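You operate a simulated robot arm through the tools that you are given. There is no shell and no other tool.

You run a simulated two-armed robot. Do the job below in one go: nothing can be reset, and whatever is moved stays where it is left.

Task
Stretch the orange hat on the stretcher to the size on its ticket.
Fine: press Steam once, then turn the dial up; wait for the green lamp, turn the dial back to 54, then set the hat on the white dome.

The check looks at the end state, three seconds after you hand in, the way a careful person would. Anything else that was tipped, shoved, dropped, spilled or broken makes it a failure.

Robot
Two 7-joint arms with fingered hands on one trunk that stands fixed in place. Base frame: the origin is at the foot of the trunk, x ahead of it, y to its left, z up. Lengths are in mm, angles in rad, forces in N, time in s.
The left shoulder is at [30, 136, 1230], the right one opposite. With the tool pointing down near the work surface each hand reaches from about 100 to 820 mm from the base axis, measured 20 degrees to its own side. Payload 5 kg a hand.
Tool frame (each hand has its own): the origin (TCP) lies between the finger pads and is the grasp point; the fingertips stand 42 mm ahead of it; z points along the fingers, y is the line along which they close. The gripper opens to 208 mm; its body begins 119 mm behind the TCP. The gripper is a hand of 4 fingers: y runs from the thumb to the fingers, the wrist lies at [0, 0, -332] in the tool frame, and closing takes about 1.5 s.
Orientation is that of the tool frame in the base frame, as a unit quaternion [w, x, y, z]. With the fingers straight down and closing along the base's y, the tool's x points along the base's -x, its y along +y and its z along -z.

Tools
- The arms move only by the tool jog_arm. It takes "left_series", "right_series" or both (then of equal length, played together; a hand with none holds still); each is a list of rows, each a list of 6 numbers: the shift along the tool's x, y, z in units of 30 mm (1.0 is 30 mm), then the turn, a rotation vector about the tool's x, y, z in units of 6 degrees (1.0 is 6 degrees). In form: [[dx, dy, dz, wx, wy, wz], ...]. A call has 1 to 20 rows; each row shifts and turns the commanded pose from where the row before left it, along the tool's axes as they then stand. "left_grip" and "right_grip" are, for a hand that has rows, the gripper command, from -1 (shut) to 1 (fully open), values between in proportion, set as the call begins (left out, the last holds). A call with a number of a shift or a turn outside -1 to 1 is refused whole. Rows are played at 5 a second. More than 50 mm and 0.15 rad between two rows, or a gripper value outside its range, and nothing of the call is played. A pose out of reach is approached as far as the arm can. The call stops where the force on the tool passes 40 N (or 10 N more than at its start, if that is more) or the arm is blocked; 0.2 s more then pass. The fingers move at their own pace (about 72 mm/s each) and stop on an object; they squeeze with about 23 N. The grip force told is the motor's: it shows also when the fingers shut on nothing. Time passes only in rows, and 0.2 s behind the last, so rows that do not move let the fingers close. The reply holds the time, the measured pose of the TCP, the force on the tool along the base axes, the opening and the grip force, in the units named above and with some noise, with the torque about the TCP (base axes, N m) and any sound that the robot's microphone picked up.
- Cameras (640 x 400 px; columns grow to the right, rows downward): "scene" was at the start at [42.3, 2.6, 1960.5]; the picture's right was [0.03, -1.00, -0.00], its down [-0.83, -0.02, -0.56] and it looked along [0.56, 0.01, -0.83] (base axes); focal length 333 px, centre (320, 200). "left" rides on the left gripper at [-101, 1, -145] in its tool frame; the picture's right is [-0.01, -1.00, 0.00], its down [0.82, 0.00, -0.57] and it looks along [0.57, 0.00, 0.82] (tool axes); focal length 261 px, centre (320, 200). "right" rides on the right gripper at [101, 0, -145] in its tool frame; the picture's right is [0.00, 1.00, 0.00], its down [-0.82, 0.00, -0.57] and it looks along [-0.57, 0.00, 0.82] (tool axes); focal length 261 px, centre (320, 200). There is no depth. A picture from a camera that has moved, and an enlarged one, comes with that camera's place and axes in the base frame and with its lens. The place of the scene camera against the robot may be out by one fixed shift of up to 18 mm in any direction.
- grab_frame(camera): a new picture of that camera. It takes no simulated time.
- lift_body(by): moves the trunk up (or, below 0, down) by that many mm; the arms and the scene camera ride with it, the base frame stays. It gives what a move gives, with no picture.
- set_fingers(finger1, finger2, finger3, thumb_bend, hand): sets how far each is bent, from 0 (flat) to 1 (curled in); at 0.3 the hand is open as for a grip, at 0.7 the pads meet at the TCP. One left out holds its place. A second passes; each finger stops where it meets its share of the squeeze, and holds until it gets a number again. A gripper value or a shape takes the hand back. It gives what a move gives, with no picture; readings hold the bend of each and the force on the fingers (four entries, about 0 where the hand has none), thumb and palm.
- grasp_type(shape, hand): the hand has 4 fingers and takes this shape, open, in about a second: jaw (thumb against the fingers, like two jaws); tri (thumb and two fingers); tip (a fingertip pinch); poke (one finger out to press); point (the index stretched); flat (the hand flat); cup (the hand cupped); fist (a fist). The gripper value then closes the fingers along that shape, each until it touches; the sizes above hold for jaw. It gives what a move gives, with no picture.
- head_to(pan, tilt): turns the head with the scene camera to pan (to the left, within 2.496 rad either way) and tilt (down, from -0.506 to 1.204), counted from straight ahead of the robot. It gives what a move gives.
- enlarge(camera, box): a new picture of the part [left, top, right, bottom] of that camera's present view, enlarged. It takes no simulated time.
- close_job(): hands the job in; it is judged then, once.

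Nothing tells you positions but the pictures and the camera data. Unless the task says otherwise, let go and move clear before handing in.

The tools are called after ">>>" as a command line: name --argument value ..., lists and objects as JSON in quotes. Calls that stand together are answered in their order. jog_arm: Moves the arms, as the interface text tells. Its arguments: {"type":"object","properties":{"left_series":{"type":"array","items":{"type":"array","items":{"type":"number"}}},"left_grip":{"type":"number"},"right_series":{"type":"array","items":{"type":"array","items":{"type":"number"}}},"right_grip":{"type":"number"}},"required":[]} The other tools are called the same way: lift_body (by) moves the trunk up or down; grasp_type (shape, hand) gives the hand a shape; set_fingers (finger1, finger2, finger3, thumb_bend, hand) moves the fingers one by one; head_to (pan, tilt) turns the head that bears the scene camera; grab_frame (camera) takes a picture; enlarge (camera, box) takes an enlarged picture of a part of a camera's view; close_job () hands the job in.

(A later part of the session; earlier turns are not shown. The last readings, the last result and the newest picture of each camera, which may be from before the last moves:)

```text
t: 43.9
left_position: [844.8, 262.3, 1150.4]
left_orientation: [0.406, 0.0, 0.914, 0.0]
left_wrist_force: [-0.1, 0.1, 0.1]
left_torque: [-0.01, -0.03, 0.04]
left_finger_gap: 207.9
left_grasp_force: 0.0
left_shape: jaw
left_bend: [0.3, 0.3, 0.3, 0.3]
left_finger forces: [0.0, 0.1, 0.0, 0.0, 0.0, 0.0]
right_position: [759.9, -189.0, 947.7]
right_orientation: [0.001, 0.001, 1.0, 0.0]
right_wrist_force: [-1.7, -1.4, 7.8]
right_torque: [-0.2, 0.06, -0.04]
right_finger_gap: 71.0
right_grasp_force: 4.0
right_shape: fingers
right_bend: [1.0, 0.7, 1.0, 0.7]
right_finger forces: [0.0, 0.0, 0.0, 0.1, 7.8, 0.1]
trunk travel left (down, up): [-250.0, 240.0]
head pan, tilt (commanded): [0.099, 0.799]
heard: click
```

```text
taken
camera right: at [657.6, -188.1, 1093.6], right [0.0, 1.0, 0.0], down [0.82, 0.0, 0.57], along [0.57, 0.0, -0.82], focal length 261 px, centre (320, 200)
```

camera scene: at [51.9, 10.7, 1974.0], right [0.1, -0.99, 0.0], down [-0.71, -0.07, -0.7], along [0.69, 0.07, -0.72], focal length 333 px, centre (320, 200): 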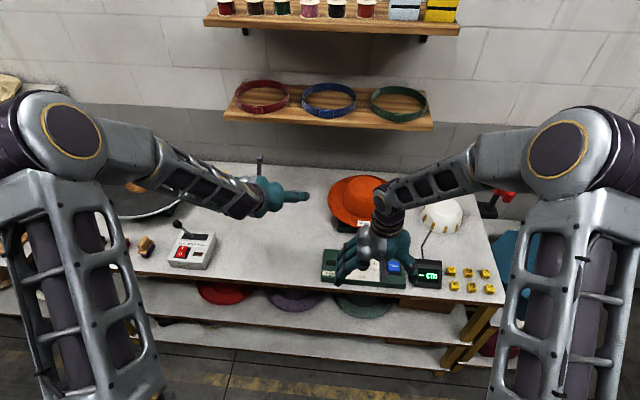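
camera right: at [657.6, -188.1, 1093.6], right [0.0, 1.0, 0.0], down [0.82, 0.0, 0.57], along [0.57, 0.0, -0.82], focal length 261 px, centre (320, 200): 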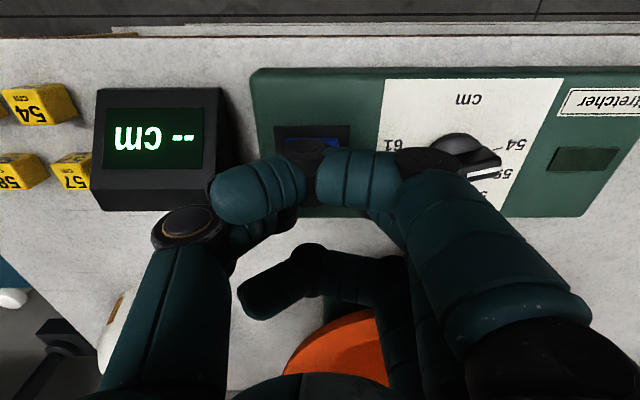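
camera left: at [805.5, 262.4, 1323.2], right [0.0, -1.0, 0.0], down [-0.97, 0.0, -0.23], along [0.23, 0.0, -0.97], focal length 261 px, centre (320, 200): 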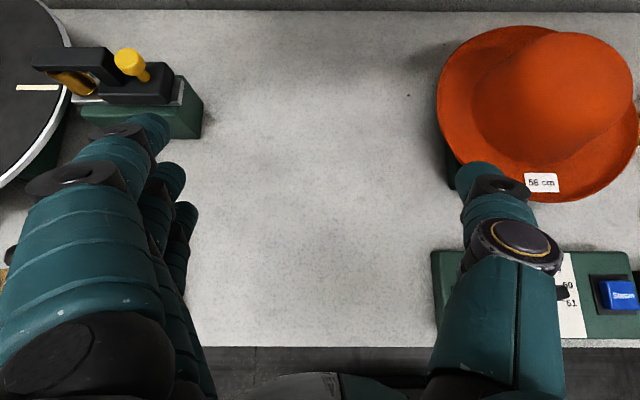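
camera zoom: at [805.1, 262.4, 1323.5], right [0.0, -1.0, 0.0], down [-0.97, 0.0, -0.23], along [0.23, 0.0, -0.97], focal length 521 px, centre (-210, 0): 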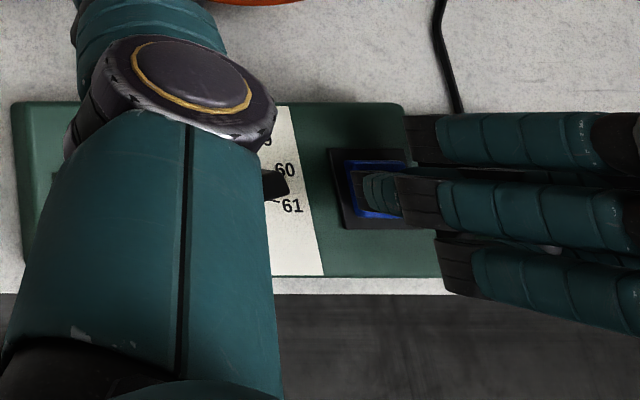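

A click was heard, the button went down and the hat now looks steamed. I lift off straight up and switch to the tip pinch for the knob.

>>> jog_arm --right_series '[[0, 0, -0.8, 0, 0, 0], [0, 0, -1, 0, 0, 0], [0, 0, -1, 0, 0, 0], [0, 0.9, 0, 0, 0, 0], [0, 0.9, 0, 0, 0, -1], [0, 0.9, 0, 0, 0, -1], [0, 0.9, 0, 0, 0, -0.5]]'

>>> grasp_type --hand "right" --shape "tip"

>>> grab_frame --camera "right"

>>> grab_frame --camera "scene"

```text
t: 45.5
left_position: [845.7, 261.7, 1151.1]
left_orientation: [0.406, -0.001, 0.914, 0.0]
left_wrist_force: [-0.5, 0.5, 0.7]
left_torque: [-0.07, -0.04, -0.07]
left_finger_gap: 208.0
left_grasp_force: 0.1
left_shape: jaw
left_bend: [0.3, 0.3, 0.3, 0.3]
left_finger forces: [0.1, 0.0, 0.0, 0.0, 0.0, 0.0]
right_position: [750.7, -82.8, 1032.2]
right_orientation: [-0.001, -0.132, 0.991, -0.001]
right_wrist_force: [0.1, -0.3, 0.3]
right_torque: [0.03, 0.01, 0.02]
right_finger_gap: 71.6
right_grasp_force: 0.1
right_shape: fingers
right_bend: [1.0, 0.7, 1.0, 0.7]
right_finger forces: [0.1, 0.1, 0.1, 0.0, 0.0, 0.0]
trunk travel left (down, up): [-250.0, 240.0]
head pan, tilt (commanded): [0.099, 0.799]
```

```text
t: 46.4
left_position: [845.1, 261.7, 1152.0]
left_orientation: [0.406, -0.001, 0.914, 0.0]
left_wrist_force: [-0.4, 1.1, -0.2]
left_torque: [0.01, 0.0, -0.01]
left_finger_gap: 208.0
left_grasp_force: 0.1
left_shape: jaw
left_bend: [0.3, 0.3, 0.3, 0.3]
left_finger forces: [0.0, 0.1, 0.0, 0.0, 0.0, 0.1]
right_position: [750.4, -81.4, 1031.6]
right_orientation: [0.0, -0.13, 0.991, 0.0]
right_wrist_force: [-0.4, -1.0, -0.1]
right_torque: [-0.07, 0.01, -0.01]
right_finger_gap: 207.7
right_grasp_force: 0.0
right_shape: tip
right_bend: [0.05, 0.3, 0.05, 0.3]
right_finger forces: [0.0, 0.0, 0.1, 0.0, 0.0, 0.1]
trunk travel left (down, up): [-250.0, 240.0]
head pan, tilt (commanded): [0.099, 0.799]
```

```text
taken
camera right: at [652.6, -108.2, 1176.3], right [-0.25, 0.97, 0.0], down [0.79, 0.21, 0.57], along [0.55, 0.15, -0.82], focal length 261 px, centre (320, 200)
```

right: 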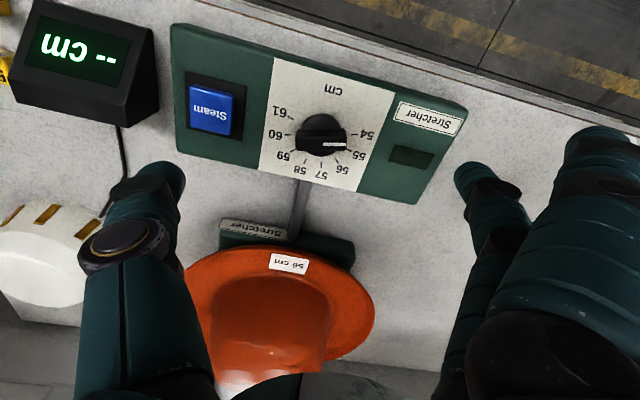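

```text
taken
camera scene: at [51.5, 9.4, 1974.0], right [0.1, -0.99, 0.0], down [-0.71, -0.07, -0.7], along [0.69, 0.07, -0.72], focal length 333 px, centre (320, 200)
```

scene: 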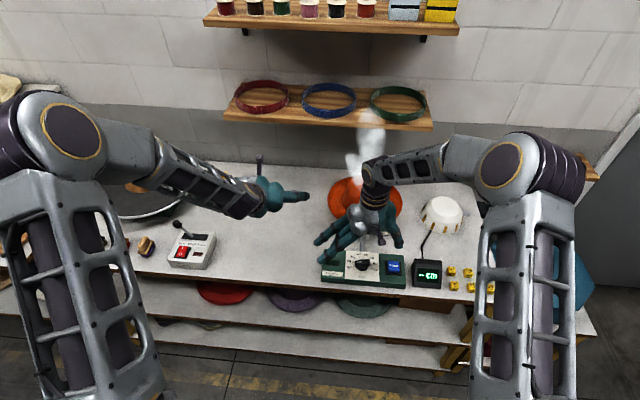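

Knob sits dead centre under the hand and the bar is aligned with the closing line. I partly close the pinch first (so the thumb clears the Steam button) and centre over the knob.

>>> jog_arm --right_series '[[-0.288, 0.044, 0, 0, 0, 0], [0, 0, 0.5, 0, 0, 0], [0, 0, 0, 0, 0, 0], [0, 0, 0, 0, 0, 0], [0, 0, 0, 0, 0, 0], [0, 0, 0, 0, 0, 0], [0, 0, 0, 0, 0, 0]]' --right_grip -0.2

>>> grab_frame --camera "right"

>>> enlarge --camera "scene" --box '[300, 180, 480, 310]'

```text
t: 48.0
left_position: [844.8, 260.7, 1151.0]
left_orientation: [0.406, -0.001, 0.914, 0.001]
left_wrist_force: [-0.6, -0.3, -0.2]
left_torque: [0.02, -0.02, 0.02]
left_finger_gap: 208.0
left_grasp_force: 0.0
left_shape: jaw
left_bend: [0.3, 0.3, 0.3, 0.3]
left_finger forces: [0.0, 0.0, 0.1, 0.0, 0.0, 0.1]
right_position: [760.2, -78.6, 1015.8]
right_orientation: [-0.001, -0.13, 0.991, 0.0]
right_wrist_force: [0.3, -0.8, -0.4]
right_torque: [0.02, 0.01, 0.01]
right_finger_gap: 84.2
right_grasp_force: 0.1
right_shape: tip
right_bend: [0.05, 0.73, 0.05, 0.7]
right_finger forces: [0.1, 0.1, 0.1, 0.0, 0.0, 0.0]
trunk travel left (down, up): [-250.0, 240.0]
head pan, tilt (commanded): [0.099, 0.799]
```

```text
taken
camera right: at [661.8, -104.3, 1161.4], right [-0.26, 0.97, 0.0], down [0.79, 0.21, 0.57], along [0.55, 0.15, -0.82], focal length 261 px, centre (320, 200)
```

right: 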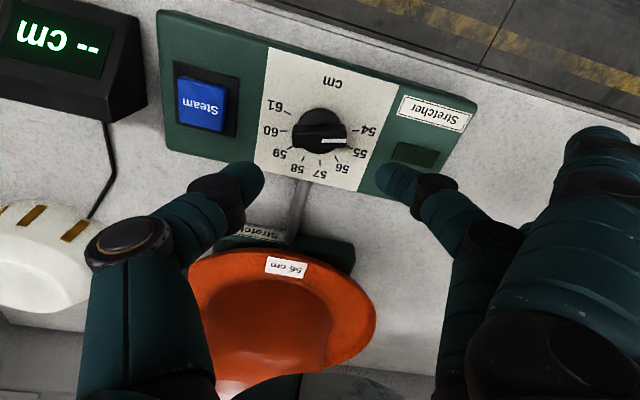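

```text
3.08 times, centred on (390, 245) of scene
camera zoom: at [51.5, 9.0, 1974.0], right [0.1, -0.99, 0.0], down [-0.71, -0.07, -0.7], along [0.69, 0.07, -0.72], focal length 1024 px, centre (105, 62)
```

zoom: 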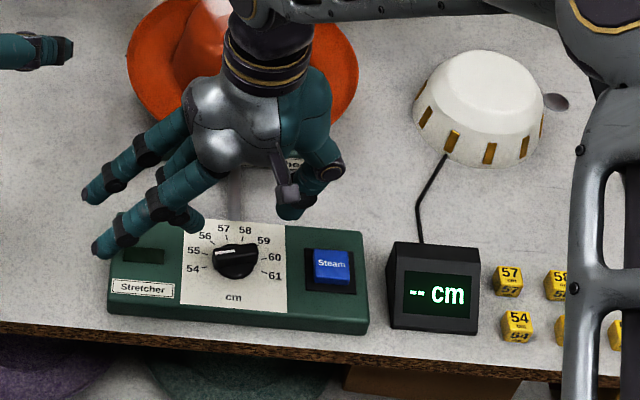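

>>> jog_arm --right_series '[[0, 0, 0.8, 0, 0, 0], [0, 0, 0.8, 0, 0, 0], [0, 0, 0.5, 0, 0, 0], [0, 0, 0.3, 0, 0, 0]]'

>>> grab_frame --camera "right"

>>> enlarge --camera "scene" --box '[300, 180, 480, 310]'

```text
t: 49.0
left_position: [845.4, 261.0, 1150.4]
left_orientation: [0.407, -0.001, 0.913, 0.001]
left_wrist_force: [-0.1, -1.2, -0.4]
left_torque: [0.0, 0.01, -0.05]
left_finger_gap: 208.0
left_grasp_force: 0.1
left_shape: jaw
left_bend: [0.3, 0.3, 0.3, 0.3]
left_finger forces: [0.0, 0.0, 0.0, 0.0, 0.1, 0.0]
right_position: [759.8, -77.6, 943.4]
right_orientation: [0.0, -0.132, 0.991, 0.0]
right_wrist_force: [0.3, -0.3, -0.5]
right_torque: [-0.02, 0.05, -0.04]
right_finger_gap: 83.9
right_grasp_force: 0.0
right_shape: tip
right_bend: [0.05, 0.73, 0.05, 0.7]
right_finger forces: [0.0, 0.0, 0.0, 0.0, 0.0, 0.1]
trunk travel left (down, up): [-250.0, 240.0]
head pan, tilt (commanded): [0.099, 0.799]
```

```text
taken
camera right: at [661.3, -104.2, 1089.0], right [-0.26, 0.97, 0.0], down [0.79, 0.21, 0.57], along [0.55, 0.15, -0.82], focal length 261 px, centre (320, 200)
```

right: 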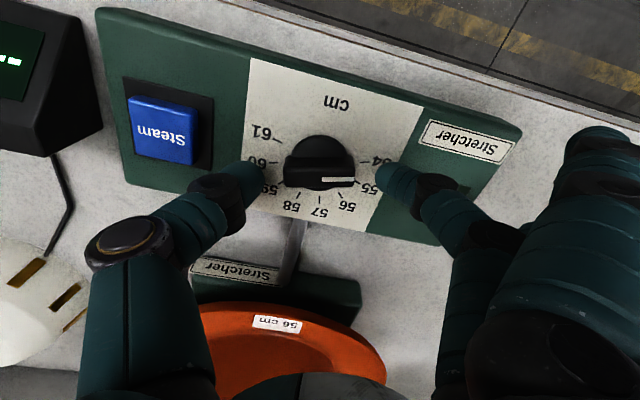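

```text
3.08 times, centred on (390, 245) of scene
camera zoom: at [51.9, 9.2, 1974.0], right [0.1, -0.99, 0.0], down [-0.71, -0.07, -0.7], along [0.69, 0.07, -0.72], focal length 1024 px, centre (105, 62)
```

zoom: 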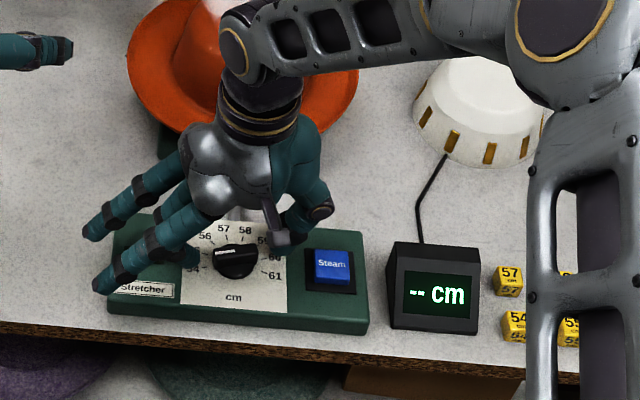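

Finger and thumb tips are on either side of the knob's bar ends. I lower 5 mm more and close on it.

>>> jog_arm --right_series '[[0, 0, 0.17, 0, 0, 0], [0, 0, 0, 0, 0, 0]]'

>>> jog_arm --right_series '[[0, 0, 0, 0, 0, 0], [0, 0, 0, 0, 0, 0], [0, 0, 0, 0, 0, 0], [0, 0, 0, 0, 0, 0], [0, 0, 0, 0, 0, 0]]' --right_grip -1

>>> grab_frame --camera "right"

```text
t: 49.6
left_position: [844.6, 260.3, 1150.5]
left_orientation: [0.407, -0.001, 0.914, 0.0]
left_wrist_force: [0.0, -0.7, 0.2]
left_torque: [0.04, 0.02, -0.03]
left_finger_gap: 208.1
left_grasp_force: 0.1
left_shape: jaw
left_bend: [0.3, 0.3, 0.3, 0.3]
left_finger forces: [0.1, 0.0, 0.1, 0.0, 0.0, 0.0]
right_position: [759.5, -78.8, 940.1]
right_orientation: [0.001, -0.131, 0.991, 0.0]
right_wrist_force: [-0.1, -0.5, -0.2]
right_torque: [0.0, 0.0, 0.02]
right_finger_gap: 83.8
right_grasp_force: 0.0
right_shape: tip
right_bend: [0.05, 0.73, 0.05, 0.7]
right_finger forces: [0.0, 0.0, 0.0, 0.0, 0.0, 0.0]
trunk travel left (down, up): [-250.0, 240.0]
head pan, tilt (commanded): [0.099, 0.799]
```

```text
t: 50.8
left_position: [845.0, 261.3, 1150.3]
left_orientation: [0.406, 0.0, 0.914, 0.0]
left_wrist_force: [-1.2, 0.0, -0.5]
left_torque: [-0.01, 0.0, -0.04]
left_finger_gap: 207.9
left_grasp_force: 0.0
left_shape: jaw
left_bend: [0.3, 0.3, 0.3, 0.3]
left_finger forces: [0.0, 0.0, 0.0, 0.0, 0.0, 0.1]
right_position: [758.3, -78.5, 940.1]
right_orientation: [-0.001, -0.13, 0.991, -0.001]
right_wrist_force: [1.3, -0.5, -2.1]
right_torque: [0.02, 0.01, -0.03]
right_finger_gap: 48.0
right_grasp_force: 22.9
right_shape: tip
right_bend: [0.27, 0.73, 0.27, 0.7]
right_finger forces: [0.0, 20.4, 0.0, 0.0, 20.6, 0.0]
trunk travel left (down, up): [-250.0, 240.0]
head pan, tilt (commanded): [0.099, 0.799]
```

```text
taken
camera right: at [660.6, -104.3, 1084.7], right [-0.26, 0.97, 0.0], down [0.79, 0.21, 0.57], along [0.55, 0.15, -0.82], focal length 261 px, centre (320, 200)
```

right: 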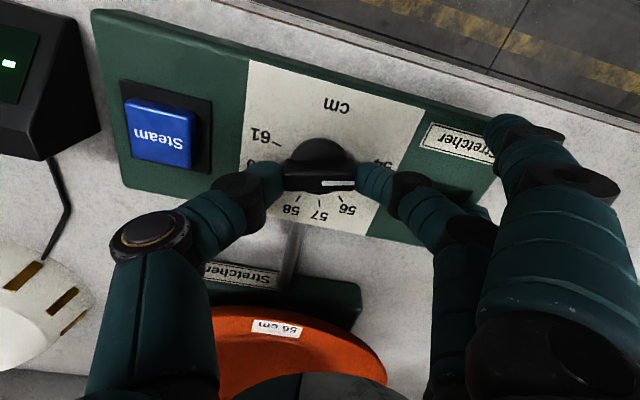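

Both ends of the knob's bar are held. I turn clockwise 30° first (toward 55) and check.

>>> jog_arm --right_series '[[0, 0, 0, 0, 0, 1], [0, 0, 0, 0, 0, 1], [0, 0, 0, 0, 0, 1], [0, 0, 0, 0, 0, 1], [0, 0, 0, 0, 0, 1]]'

>>> grab_frame --camera "right"

>>> enlarge --camera "scene" --box '[300, 180, 480, 310]'

>>> grab_frame --camera "left"

```text
t: 52.0
left_position: [846.7, 261.2, 1151.4]
left_orientation: [0.406, 0.001, 0.914, 0.0]
left_wrist_force: [0.2, 0.0, -0.1]
left_torque: [-0.04, -0.01, -0.02]
left_finger_gap: 207.7
left_grasp_force: 0.0
left_shape: jaw
left_bend: [0.3, 0.3, 0.3, 0.3]
left_finger forces: [0.0, 0.0, 0.0, 0.1, 0.0, 0.0]
right_position: [759.7, -77.7, 939.0]
right_orientation: [0.0, 0.131, 0.991, 0.0]
right_wrist_force: [-2.1, -7.0, -3.6]
right_torque: [-0.25, 0.07, 0.03]
right_finger_gap: 47.4
right_grasp_force: 23.0
right_shape: tip
right_bend: [0.28, 0.73, 0.28, 0.7]
right_finger forces: [0.1, 19.1, 0.0, 0.0, 26.3, 0.1]
trunk travel left (down, up): [-250.0, 240.0]
head pan, tilt (commanded): [0.099, 0.799]
```

```text
taken
camera right: at [661.6, -52.3, 1084.9], right [0.26, 0.96, 0.0], down [0.79, -0.22, 0.57], along [0.55, -0.15, -0.82], focal length 261 px, centre (320, 200)
```

right: 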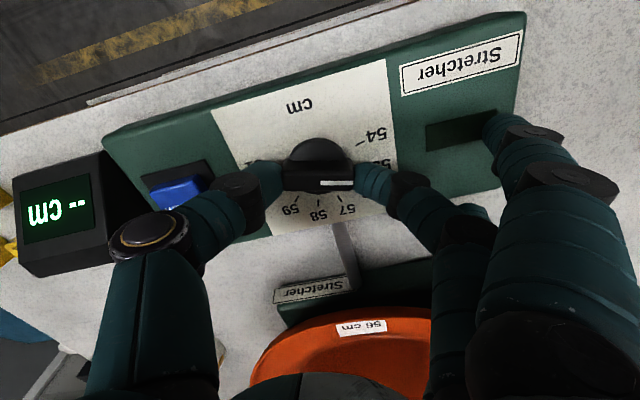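

```text
3.08 times, centred on (390, 245) of scene
camera zoom: at [51.6, 8.5, 1974.0], right [0.1, -0.99, 0.0], down [-0.71, -0.07, -0.7], along [0.69, 0.07, -0.72], focal length 1024 px, centre (105, 62)
```

zoom: 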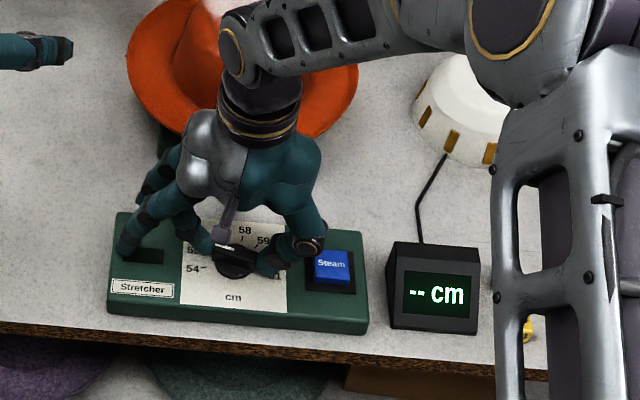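

```text
taken
camera left: at [805.6, 261.7, 1323.2], right [0.0, -1.0, 0.0], down [-0.97, 0.0, -0.23], along [0.23, 0.0, -0.97], focal length 261 px, centre (320, 200)
```

left: 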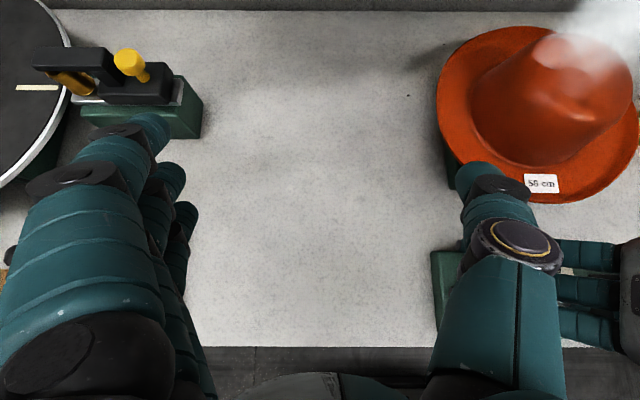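

The knob follows the hand (now about 55). I continue slowly toward 56, watching the ring finger's clearance from the brim.

>>> jog_arm --right_series '[[0, 0, 0, 0, 0, 0.5], [0, 0, 0, 0, 0, 0.5], [0, 0, 0, 0, 0, 0.5], [0, 0, 0, 0, 0, 0.5], [0, 0, 0, 0, 0, 0.5], [0, 0, 0, 0, 0, 0.5]]'

>>> grab_frame --camera "right"

>>> enlarge --camera "scene" --box '[300, 180, 480, 310]'

>>> enlarge --camera "left" --box '[420, 10, 640, 350]'

```text
t: 53.4
left_position: [845.4, 259.7, 1151.3]
left_orientation: [0.407, 0.0, 0.914, 0.0]
left_wrist_force: [0.3, -0.2, 0.7]
left_torque: [0.0, 0.0, 0.01]
left_finger_gap: 208.0
left_grasp_force: 0.0
left_shape: jaw
left_bend: [0.3, 0.3, 0.3, 0.3]
left_finger forces: [0.0, 0.1, 0.0, 0.1, 0.0, 0.0]
right_position: [760.1, -78.5, 940.7]
right_orientation: [0.0, 0.285, 0.959, 0.0]
right_wrist_force: [-0.4, -11.5, -0.6]
right_torque: [-0.47, 0.07, 0.04]
right_finger_gap: 47.6
right_grasp_force: 23.1
right_shape: tip
right_bend: [0.28, 0.73, 0.28, 0.7]
right_finger forces: [0.1, 18.3, 0.0, 0.0, 28.3, 0.1]
trunk travel left (down, up): [-250.0, 240.0]
head pan, tilt (commanded): [0.099, 0.799]
```

```text
taken
camera right: at [674.8, -23.7, 1084.7], right [0.55, 0.84, 0.0], down [0.69, -0.45, 0.57], along [0.48, -0.31, -0.82], focal length 261 px, centre (320, 200)
```

right: 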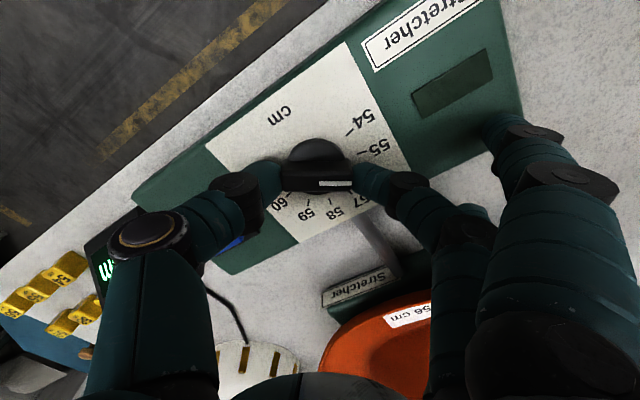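

```text
3.08 times, centred on (390, 245) of scene
camera zoom: at [51.7, 7.9, 1974.0], right [0.1, -0.99, 0.0], down [-0.71, -0.07, -0.7], along [0.69, 0.07, -0.72], focal length 1024 px, centre (105, 62)
```

zoom: 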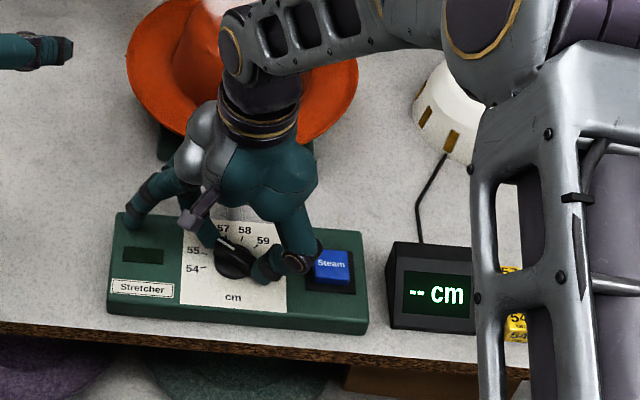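

```text
1.18 times, centred on (530, 180) of left
camera zoom: at [805.7, 261.3, 1323.3], right [0.0, -1.0, 0.0], down [-0.97, 0.0, -0.23], along [0.23, 0.0, -0.97], focal length 307 px, centre (73, 224)
```

zoom: 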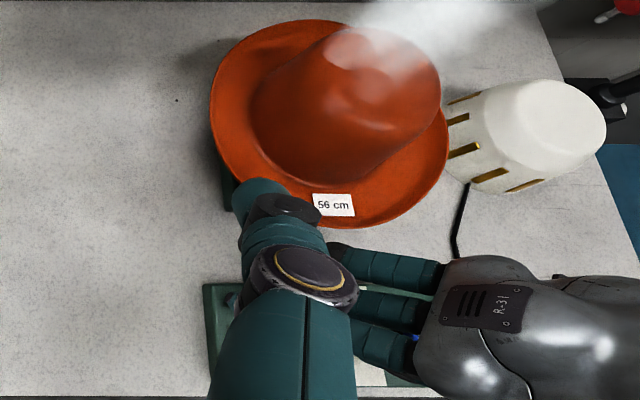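

>>> jog_arm --right_series '[[0, 0, 0, 0, 0, 0.5], [0, 0, 0, 0, 0, 0.5], [0, 0, 0, 0, 0, 0.5], [0, 0, 0, 0, 0, 0.5], [0, 0, 0, 0, 0, 0]]'

>>> grab_frame --camera "right"

>>> enlarge --camera "scene" --box '[300, 180, 480, 310]'

>>> enlarge --camera "left" --box '[420, 10, 640, 350]'

```text
t: 54.6
left_position: [846.0, 260.0, 1150.4]
left_orientation: [0.407, -0.001, 0.914, 0.001]
left_wrist_force: [0.3, 0.7, 0.0]
left_torque: [0.0, -0.03, 0.0]
left_finger_gap: 207.7
left_grasp_force: 0.1
left_shape: jaw
left_bend: [0.3, 0.3, 0.3, 0.3]
left_finger forces: [0.0, 0.0, 0.0, 0.1, 0.0, 0.0]
right_position: [758.3, -78.6, 940.6]
right_orientation: [0.0, 0.383, 0.924, 0.001]
right_wrist_force: [3.3, -18.4, -0.5]
right_torque: [-0.66, 0.02, 0.05]
right_finger_gap: 48.0
right_grasp_force: 23.1
right_shape: tip
right_bend: [0.28, 0.73, 0.28, 0.7]
right_finger forces: [0.1, 18.0, 0.1, 0.0, 28.9, 0.0]
trunk travel left (down, up): [-250.0, 240.0]
head pan, tilt (commanded): [0.099, 0.799]
```

```text
taken
camera right: at [688.3, -7.9, 1084.7], right [0.71, 0.7, 0.0], down [0.58, -0.58, 0.57], along [0.4, -0.41, -0.82], focal length 261 px, centre (320, 200)
```

right: 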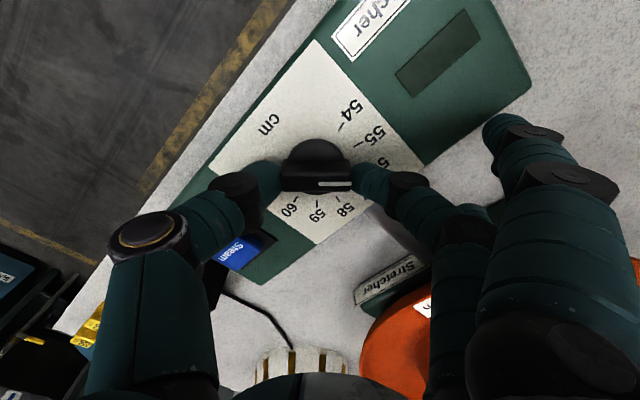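

```text
3.08 times, centred on (390, 245) of scene
camera zoom: at [51.8, 7.3, 1974.0], right [0.1, -0.99, 0.0], down [-0.71, -0.07, -0.7], along [0.69, 0.07, -0.72], focal length 1024 px, centre (105, 62)
```

zoom: 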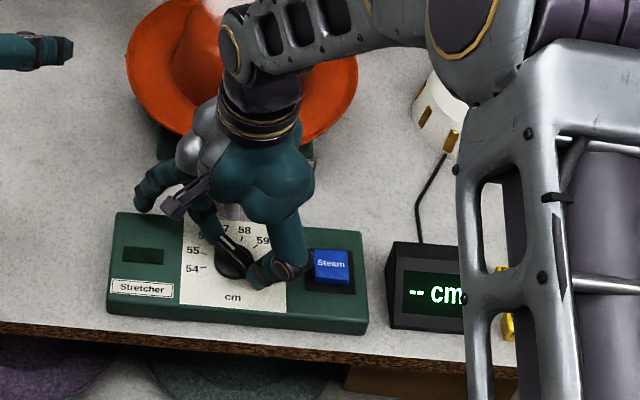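

```text
1.18 times, centred on (530, 180) of left
camera zoom: at [805.7, 260.9, 1323.4], right [0.0, -1.0, 0.0], down [-0.97, 0.0, -0.23], along [0.23, 0.0, -0.97], focal length 307 px, centre (73, 224)
```

zoom: 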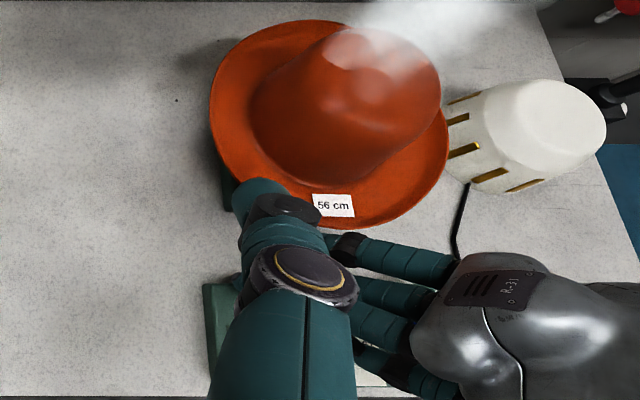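

The hand has turned 60° and the pointer should be at 56. I relieve the small sideways load, release the knob and lift a bit to read the dial and watch the lamp.

>>> jog_arm --right_series '[[-0.07, -0.07, 0, 0, 0, 0], [0, 0, 0, 0, 0, 0]]'

>>> jog_arm --right_series '[[0, 0, 0, 0, 0, 0], [0, 0, 0, 0, 0, 0], [0, 0, 0, 0, 0, 0], [0, 0, -0.5, 0, 0, 0], [0, 0, -1, 0, 0, 0], [0, 0, -1, 0, 0, 0]]' --right_grip -0.2

>>> grab_frame --camera "right"

>>> enlarge --camera "scene" --box '[300, 180, 480, 310]'

```text
t: 55.2
left_position: [845.4, 260.5, 1150.8]
left_orientation: [0.407, 0.001, 0.914, 0.0]
left_wrist_force: [0.9, 1.1, 0.0]
left_torque: [0.01, 0.02, 0.0]
left_finger_gap: 207.9
left_grasp_force: 0.1
left_shape: jaw
left_bend: [0.3, 0.3, 0.3, 0.3]
left_finger forces: [0.1, 0.0, 0.0, 0.0, 0.1, 0.1]
right_position: [760.3, -79.4, 939.6]
right_orientation: [0.0, 0.382, 0.924, 0.001]
right_wrist_force: [3.4, -10.3, 2.0]
right_torque: [-0.42, 0.05, 0.02]
right_finger_gap: 47.3
right_grasp_force: 23.5
right_shape: tip
right_bend: [0.28, 0.73, 0.28, 0.7]
right_finger forces: [0.0, 20.3, 0.0, 0.0, 25.2, 0.1]
trunk travel left (down, up): [-250.0, 240.0]
head pan, tilt (commanded): [0.099, 0.799]
```

```text
t: 56.6
left_position: [842.8, 260.2, 1151.1]
left_orientation: [0.407, -0.001, 0.914, 0.001]
left_wrist_force: [1.1, 0.3, 0.7]
left_torque: [-0.01, -0.02, -0.05]
left_finger_gap: 207.9
left_grasp_force: 0.1
left_shape: jaw
left_bend: [0.3, 0.3, 0.3, 0.3]
left_finger forces: [0.0, 0.0, 0.0, 0.0, 0.1, 0.0]
right_position: [758.9, -80.8, 1015.3]
right_orientation: [0.0, 0.382, 0.924, 0.0]
right_wrist_force: [-1.4, -0.1, -0.6]
right_torque: [-0.05, -0.11, 0.01]
right_finger_gap: 82.6
right_grasp_force: 0.1
right_shape: tip
right_bend: [0.05, 0.73, 0.05, 0.7]
right_finger forces: [0.1, 0.1, 0.0, 0.1, 0.0, 0.0]
trunk travel left (down, up): [-250.0, 240.0]
head pan, tilt (commanded): [0.099, 0.799]
```

```text
taken
camera right: at [687.7, -9.4, 1160.7], right [0.71, 0.7, 0.0], down [0.58, -0.58, 0.57], along [0.4, -0.41, -0.82], focal length 261 px, centre (320, 200)
```

right: 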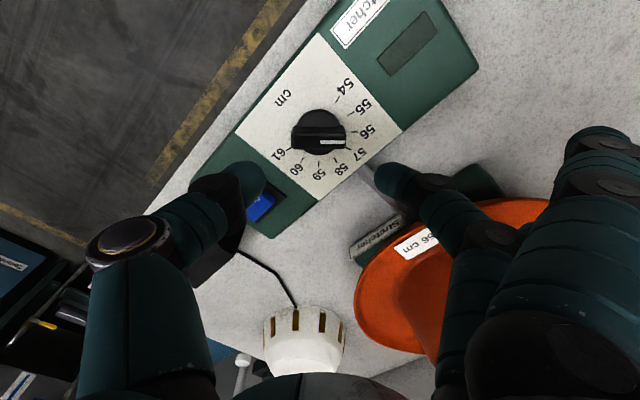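

```text
3.08 times, centred on (390, 245) of scene
camera zoom: at [50.2, 9.3, 1974.1], right [0.1, -0.99, 0.0], down [-0.71, -0.07, -0.7], along [0.69, 0.07, -0.72], focal length 1024 px, centre (105, 62)
```

zoom: 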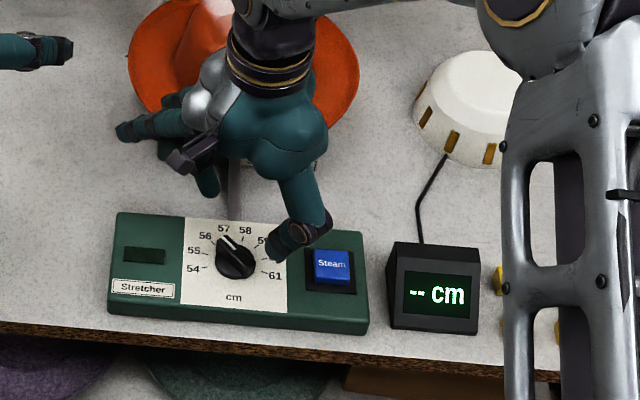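

>>> enlarge --camera "right" --box '[250, 60, 400, 200]'

>>> enlarge --camera "scene" --box '[325, 235, 415, 295]'

>>> enlarge --camera "left" --box '[420, 10, 640, 350]'

```text
2.86 times, centred on (325, 130) of right
camera zoom: at [687.7, -9.4, 1160.7], right [0.71, 0.7, 0.0], down [0.58, -0.58, 0.57], along [0.4, -0.41, -0.82], focal length 745 px, centre (306, 400)
```

zoom: 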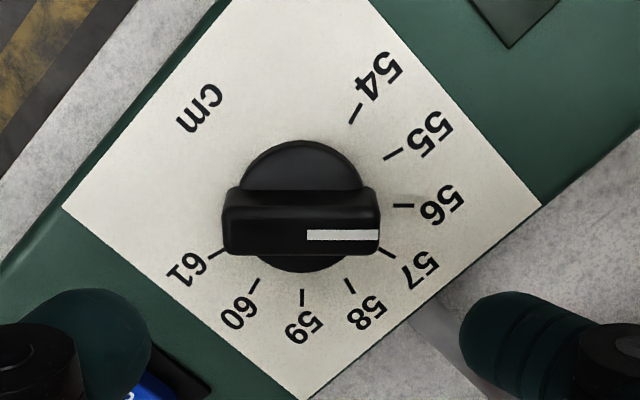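

```text
6.67 times, centred on (370, 265) of scene
camera zoom: at [50.2, 9.3, 1974.1], right [0.1, -0.99, 0.0], down [-0.71, -0.07, -0.7], along [0.69, 0.07, -0.72], focal length 2220 px, centre (-13, -233)
```

zoom: 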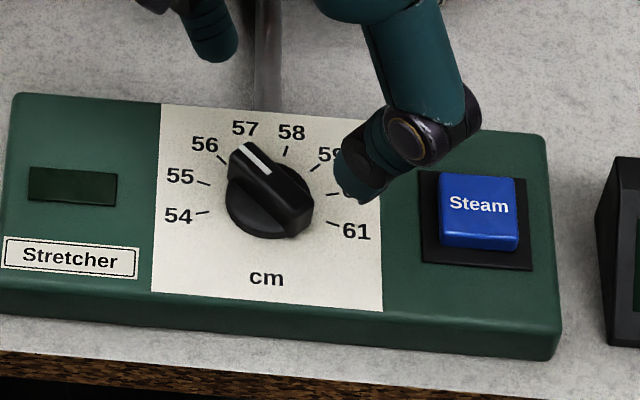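

```text
1.18 times, centred on (530, 180) of left
camera zoom: at [804.6, 262.5, 1323.9], right [0.0, -1.0, 0.0], down [-0.97, 0.0, -0.23], along [0.23, 0.0, -0.97], focal length 307 px, centre (73, 224)
```

zoom: 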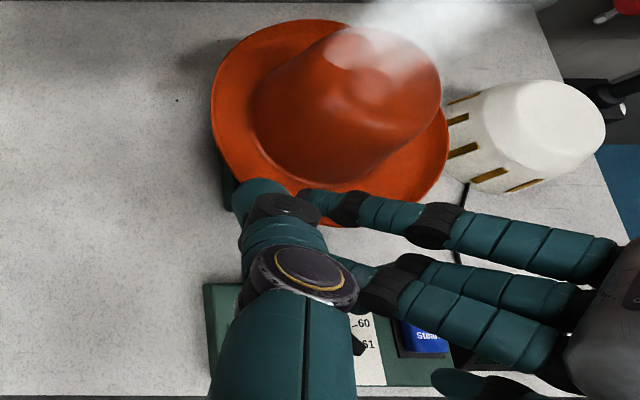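

The pointer is squarely on 56. Now I wait for the lamp (dark window left of the dial), checking periodically.

>>> jog_arm --right_series '[[0.5, 0, -0.5, 0, 0, 0], [0.5, 0, -0.5, 0, 0, 0], [0, 0, 0, 0, 0, 0], [0, 0, 0, 0, 0, 0], [0, 0, 0, 0, 0, 0], [0, 0, 0, 0, 0, 0], [0, 0, 0, 0, 0, 0], [0, 0, 0, 0, 0, 0], [0, 0, 0, 0, 0, 0], [0, 0, 0, 0, 0, 0], [0, 0, 0, 0, 0, 0], [0, 0, 0, 0, 0, 0], [0, 0, 0, 0, 0, 0], [0, 0, 0, 0, 0, 0], [0, 0, 0, 0, 0, 0]]'

>>> enlarge --camera "scene" --box '[300, 160, 480, 310]'

```text
t: 59.8
left_position: [844.7, 260.5, 1150.4]
left_orientation: [0.406, -0.001, 0.914, 0.0]
left_wrist_force: [0.9, -0.4, 0.3]
left_torque: [-0.01, 0.0, 0.0]
left_finger_gap: 207.9
left_grasp_force: 0.0
left_shape: jaw
left_bend: [0.3, 0.3, 0.3, 0.3]
left_finger forces: [0.1, 0.0, 0.0, 0.0, 0.1, 0.0]
right_position: [738.2, -58.3, 1043.8]
right_orientation: [-0.001, 0.383, 0.924, 0.0]
right_wrist_force: [1.0, -0.5, 0.7]
right_torque: [-0.04, 0.05, 0.03]
right_finger_gap: 82.8
right_grasp_force: 0.1
right_shape: tip
right_bend: [0.05, 0.73, 0.05, 0.7]
right_finger forces: [0.1, 0.0, 0.0, 0.0, 0.1, 0.1]
trunk travel left (down, up): [-250.0, 240.0]
head pan, tilt (commanded): [0.099, 0.799]
```

```text
2.67 times, centred on (390, 235) of scene
camera zoom: at [51.5, 9.0, 1974.0], right [0.1, -0.99, 0.0], down [-0.71, -0.07, -0.7], along [0.69, 0.07, -0.72], focal length 888 px, centre (133, 107)
```

zoom: 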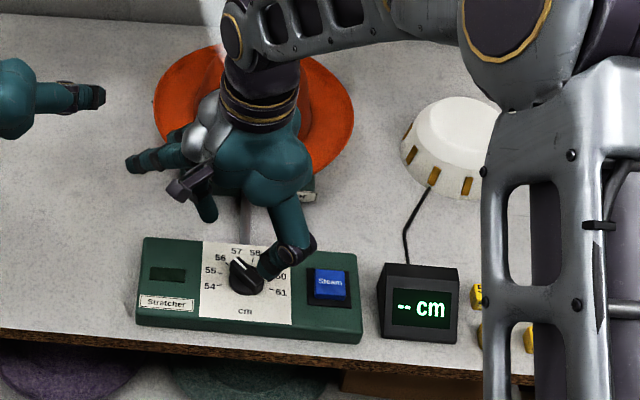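

>>> set_fingers --hand "right" --finger1 0.9 --finger2 0.54 --finger3 0.9 --thumb_bend 0.54

>>> jog_arm --right_series '[[0, 0, 0, 0, 0, 0], [0, 0, 0, 0, 0, 0], [0, 0, 0, 0, 0, 0], [0, 0, 0, 0, 0, 0], [0, 0, 0, 0, 0, 0], [0, 0, 0, 0, 0, 0], [0, 0, 0, 0, 0, 0], [0, 0, 0, 0, 0, 0], [0, 0, 0, 0, 0, 0], [0, 0, 0, 0, 0, 0], [0, 0, 0, 0, 0, 0], [0, 0, 0, 0, 0, 0], [0, 0, 0, 0, 0, 0], [0, 0, 0, 0, 0, 0], [0, 0, 0, 0, 0, 0], [0, 0, 0, 0, 0, 0], [0, 0, 0, 0, 0, 0], [0, 0, 0, 0, 0, 0], [0, 0, 0, 0, 0, 0], [0, 0, 0, 0, 0, 0]]'

>>> enlarge --camera "scene" --box '[300, 160, 480, 310]'

>>> grab_frame --camera "right"

```text
t: 60.8
left_position: [845.9, 261.4, 1151.3]
left_orientation: [0.407, -0.001, 0.913, 0.001]
left_wrist_force: [-0.2, -0.2, -0.1]
left_torque: [-0.02, 0.0, 0.02]
left_finger_gap: 208.1
left_grasp_force: 0.1
left_shape: jaw
left_bend: [0.3, 0.3, 0.3, 0.3]
left_finger forces: [0.0, 0.0, 0.0, 0.0, 0.0, 0.1]
right_position: [738.1, -58.9, 1045.4]
right_orientation: [0.0, 0.383, 0.924, 0.0]
right_wrist_force: [-0.3, 0.5, 0.0]
right_torque: [-0.01, -0.01, 0.01]
right_finger_gap: 57.6
right_grasp_force: 0.1
right_shape: fingers
right_bend: [0.9, 0.54, 0.9, 0.54]
right_finger forces: [0.0, 0.0, 0.0, 0.1, 0.1, 0.1]
trunk travel left (down, up): [-250.0, 240.0]
head pan, tilt (commanded): [0.099, 0.799]
```

```text
t: 65.0
left_position: [844.5, 261.9, 1150.9]
left_orientation: [0.407, -0.001, 0.914, 0.001]
left_wrist_force: [0.1, 0.3, 0.5]
left_torque: [0.04, 0.03, 0.0]
left_finger_gap: 207.9
left_grasp_force: 0.1
left_shape: jaw
left_bend: [0.3, 0.3, 0.3, 0.3]
left_finger forces: [0.1, 0.0, 0.0, 0.1, 0.0, 0.0]
right_position: [738.5, -58.4, 1044.7]
right_orientation: [0.0, 0.383, 0.924, -0.001]
right_wrist_force: [0.2, 0.1, -0.9]
right_torque: [0.01, -0.02, 0.02]
right_finger_gap: 57.7
right_grasp_force: 0.1
right_shape: fingers
right_bend: [0.9, 0.54, 0.9, 0.54]
right_finger forces: [0.0, 0.0, 0.0, 0.0, 0.1, 0.0]
trunk travel left (down, up): [-250.0, 240.0]
head pan, tilt (commanded): [0.099, 0.799]
```

```text
2.67 times, centred on (390, 235) of scene
camera zoom: at [51.5, 9.0, 1974.0], right [0.1, -0.99, 0.0], down [-0.71, -0.07, -0.7], along [0.69, 0.07, -0.72], focal length 888 px, centre (133, 107)
```

zoom: 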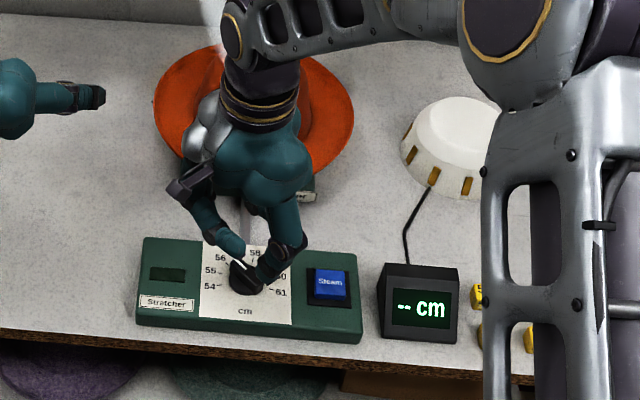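

```text
taken
camera right: at [666.7, 12.8, 1189.7], right [0.71, 0.7, 0.0], down [0.58, -0.58, 0.57], along [0.4, -0.41, -0.82], focal length 261 px, centre (320, 200)
```

right: 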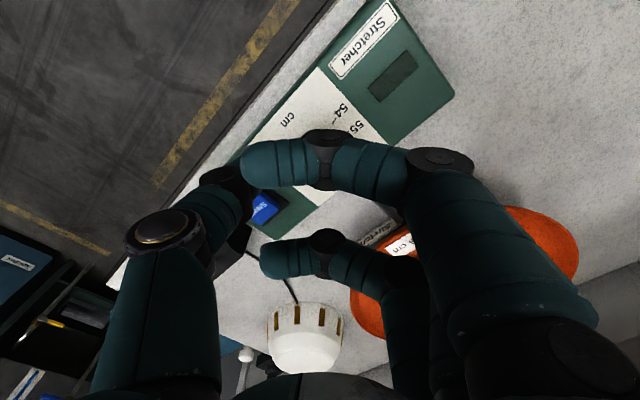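

>>> set_fingers --hand "right" --finger1 0.1 --finger2 0.52 --finger3 0.9 --thumb_bend 0.52

>>> grab_frame --camera "right"

>>> jog_arm --right_series '[[0, 0, 0, 0, 0, 0], [0, 0, 0, 0, 0, 0], [0, 0, 0, 0, 0, 0], [0, 0, 0, 0, 0, 0], [0, 0, 0, 0, 0, 0], [0, 0, 0, 0, 0, 0], [0, 0, 0, 0, 0, 0], [0, 0, 0, 0, 0, 0], [0, 0, 0, 0, 0, 0], [0, 0, 0, 0, 0, 0], [0, 0, 0, 0, 0, 0], [0, 0, 0, 0, 0, 0], [0, 0, 0, 0, 0, 0], [0, 0, 0, 0, 0, 0], [0, 0, 0, 0, 0, 0], [0, 0, 0, 0, 0, 0], [0, 0, 0, 0, 0, 0], [0, 0, 0, 0, 0, 0], [0, 0, 0, 0, 0, 0], [0, 0, 0, 0, 0, 0]]'

>>> enlarge --camera "scene" --box '[300, 160, 480, 310]'

```text
t: 66.0
left_position: [844.8, 260.5, 1150.1]
left_orientation: [0.406, -0.001, 0.914, 0.0]
left_wrist_force: [-0.3, -0.3, -0.3]
left_torque: [0.02, -0.01, -0.02]
left_finger_gap: 207.8
left_grasp_force: 0.0
left_shape: jaw
left_bend: [0.3, 0.3, 0.3, 0.3]
left_finger forces: [0.1, 0.1, 0.1, 0.0, 0.1, 0.0]
right_position: [738.0, -58.8, 1044.7]
right_orientation: [0.0, 0.382, 0.924, 0.0]
right_wrist_force: [0.3, 0.0, -0.8]
right_torque: [-0.01, 0.0, 0.01]
right_finger_gap: 199.5
right_grasp_force: 0.0
right_shape: fingers
right_bend: [0.1, 0.52, 0.9, 0.52]
right_finger forces: [0.0, 0.1, 0.1, 0.1, 0.1, 0.1]
trunk travel left (down, up): [-250.0, 240.0]
head pan, tilt (commanded): [0.099, 0.799]
```

```text
taken
camera right: at [666.7, 12.8, 1189.7], right [0.71, 0.7, 0.0], down [0.58, -0.58, 0.57], along [0.4, -0.41, -0.82], focal length 261 px, centre (320, 200)
```

right: 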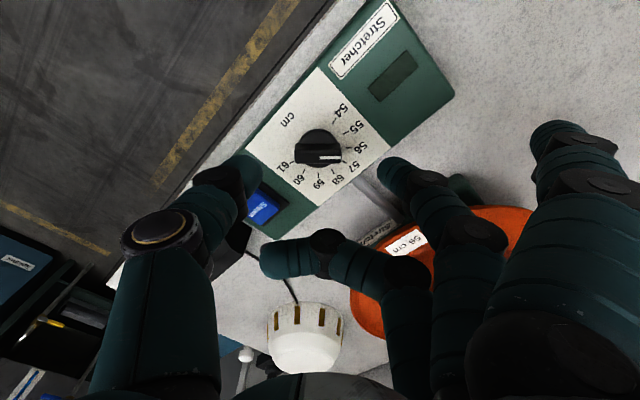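

```text
t: 70.2
left_position: [845.0, 260.9, 1151.0]
left_orientation: [0.407, -0.001, 0.914, 0.001]
left_wrist_force: [-0.7, 0.6, -0.2]
left_torque: [-0.01, -0.02, -0.01]
left_finger_gap: 207.9
left_grasp_force: 0.0
left_shape: jaw
left_bend: [0.3, 0.3, 0.3, 0.3]
left_finger forces: [0.0, 0.1, 0.0, 0.1, 0.0, 0.0]
right_position: [738.4, -58.7, 1044.1]
right_orientation: [0.0, 0.382, 0.924, 0.0]
right_wrist_force: [0.3, 0.3, -0.2]
right_torque: [0.0, 0.04, -0.02]
right_finger_gap: 199.2
right_grasp_force: 0.0
right_shape: fingers
right_bend: [0.1, 0.52, 0.9, 0.52]
right_finger forces: [0.0, 0.1, 0.0, 0.0, 0.0, 0.0]
trunk travel left (down, up): [-250.0, 240.0]
head pan, tilt (commanded): [0.099, 0.799]
```

```text
2.67 times, centred on (390, 235) of scene
camera zoom: at [51.5, 9.0, 1974.0], right [0.1, -0.99, 0.0], down [-0.71, -0.07, -0.7], along [0.69, 0.07, -0.72], focal length 888 px, centre (133, 107)
```

zoom: 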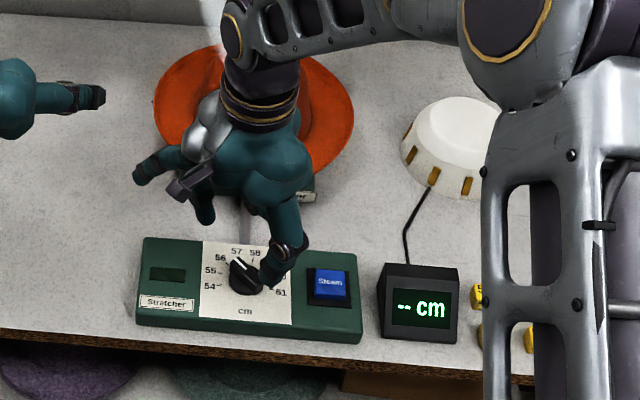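

>>> jog_arm --right_series '[[0, 0, 0, 0, 0, 0], [0, 0, 0, 0, 0, 0], [0, 0, 0, 0, 0, 0], [0, 0, 0, 0, 0, 0], [0, 0, 0, 0, 0, 0], [0, 0, 0, 0, 0, 0], [0, 0, 0, 0, 0, 0], [0, 0, 0, 0, 0, 0], [0, 0, 0, 0, 0, 0], [0, 0, 0, 0, 0, 0], [0, 0, 0, 0, 0, 0], [0, 0, 0, 0, 0, 0], [0, 0, 0, 0, 0, 0], [0, 0, 0, 0, 0, 0], [0, 0, 0, 0, 0, 0], [0, 0, 0, 0, 0, 0], [0, 0, 0, 0, 0, 0], [0, 0, 0, 0, 0, 0], [0, 0, 0, 0, 0, 0], [0, 0, 0, 0, 0, 0]]'

>>> enlarge --camera "right" --box '[200, 0, 520, 200]'

>>> grab_frame --camera "scene"

```text
t: 74.4
left_position: [844.6, 261.1, 1150.1]
left_orientation: [0.407, 0.0, 0.913, 0.001]
left_wrist_force: [0.8, 0.1, -0.3]
left_torque: [0.02, 0.0, 0.02]
left_finger_gap: 207.9
left_grasp_force: 0.0
left_shape: jaw
left_bend: [0.3, 0.3, 0.3, 0.3]
left_finger forces: [0.1, 0.1, 0.1, 0.0, 0.1, 0.0]
right_position: [738.8, -58.5, 1045.4]
right_orientation: [0.001, 0.383, 0.924, 0.0]
right_wrist_force: [0.5, 0.3, -0.1]
right_torque: [0.0, -0.01, 0.01]
right_finger_gap: 199.2
right_grasp_force: 0.0
right_shape: fingers
right_bend: [0.1, 0.52, 0.9, 0.52]
right_finger forces: [0.1, 0.1, 0.0, 0.0, 0.1, 0.1]
trunk travel left (down, up): [-250.0, 240.0]
head pan, tilt (commanded): [0.099, 0.799]
```

```text
2.00 times, centred on (360, 100) of right
camera zoom: at [666.7, 12.8, 1189.7], right [0.71, 0.7, 0.0], down [0.58, -0.58, 0.57], along [0.4, -0.41, -0.82], focal length 521 px, centre (240, 400)
```

zoom: 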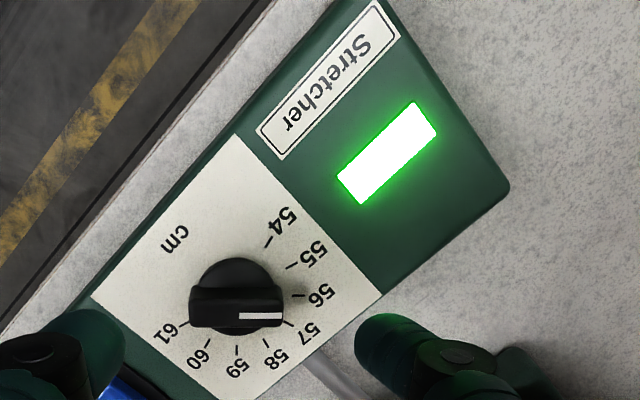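

```text
taken
camera scene: at [51.5, 9.0, 1974.0], right [0.1, -0.99, 0.0], down [-0.71, -0.07, -0.7], along [0.69, 0.07, -0.72], focal length 333 px, centre (320, 200)
```

scene: 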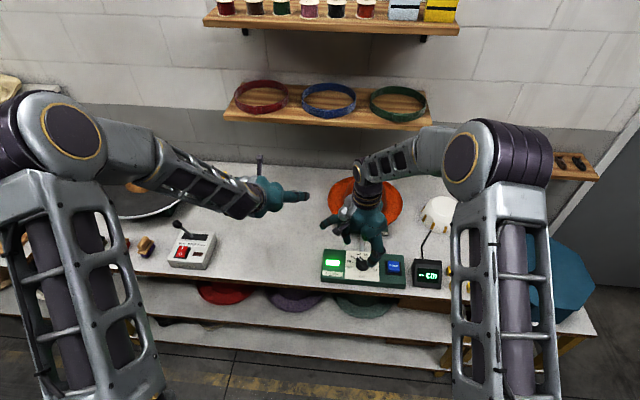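

The lamp is green. I go back down onto the knob to turn it back to 54.

>>> jog_arm --right_series '[[-0.96, 0, 0, 0, 0, 0], [0, 0, 0.9, 0, 0, 0], [0, 0, 0.9, 0, 0, 0], [0, 0, 0.8, 0, 0, 0], [0, 0, 0, 0, 0, 0]]'

>>> grab_frame --camera "right"

>>> enlarge --camera "scene" --box '[300, 160, 480, 310]'

```text
t: 75.6
left_position: [845.0, 260.5, 1150.7]
left_orientation: [0.407, -0.001, 0.913, 0.001]
left_wrist_force: [-0.8, -0.8, -0.7]
left_torque: [-0.01, 0.0, -0.02]
left_finger_gap: 207.8
left_grasp_force: 0.1
left_shape: jaw
left_bend: [0.3, 0.3, 0.3, 0.3]
left_finger forces: [0.0, 0.1, 0.0, 0.0, 0.0, 0.0]
right_position: [758.7, -78.4, 966.9]
right_orientation: [-0.001, 0.383, 0.924, 0.0]
right_wrist_force: [1.0, 0.9, 0.1]
right_torque: [0.02, 0.0, -0.01]
right_finger_gap: 199.5
right_grasp_force: 0.1
right_shape: fingers
right_bend: [0.1, 0.52, 0.9, 0.52]
right_finger forces: [0.0, 0.0, 0.0, 0.0, 0.1, 0.0]
trunk travel left (down, up): [-250.0, 240.0]
head pan, tilt (commanded): [0.099, 0.799]
```

```text
taken
camera right: at [687.3, -6.1, 1111.5], right [0.71, 0.7, 0.0], down [0.58, -0.58, 0.57], along [0.4, -0.41, -0.82], focal length 261 px, centre (320, 200)
```

right: 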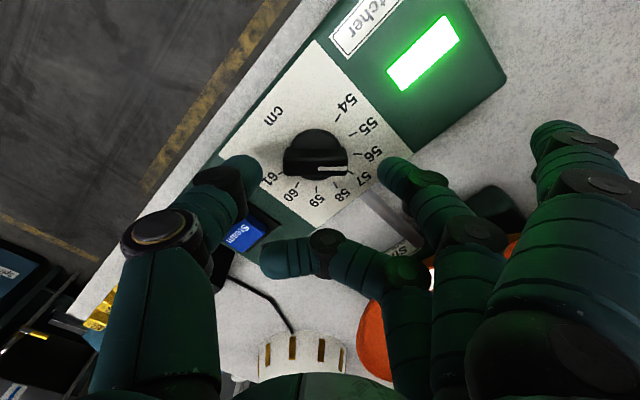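

```text
2.67 times, centred on (390, 235) of scene
camera zoom: at [50.9, 9.0, 1974.1], right [0.1, -0.99, 0.0], down [-0.71, -0.07, -0.7], along [0.69, 0.07, -0.72], focal length 888 px, centre (133, 107)
```

zoom: 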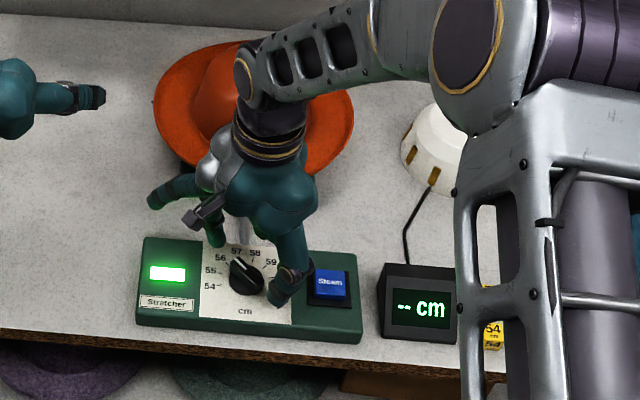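

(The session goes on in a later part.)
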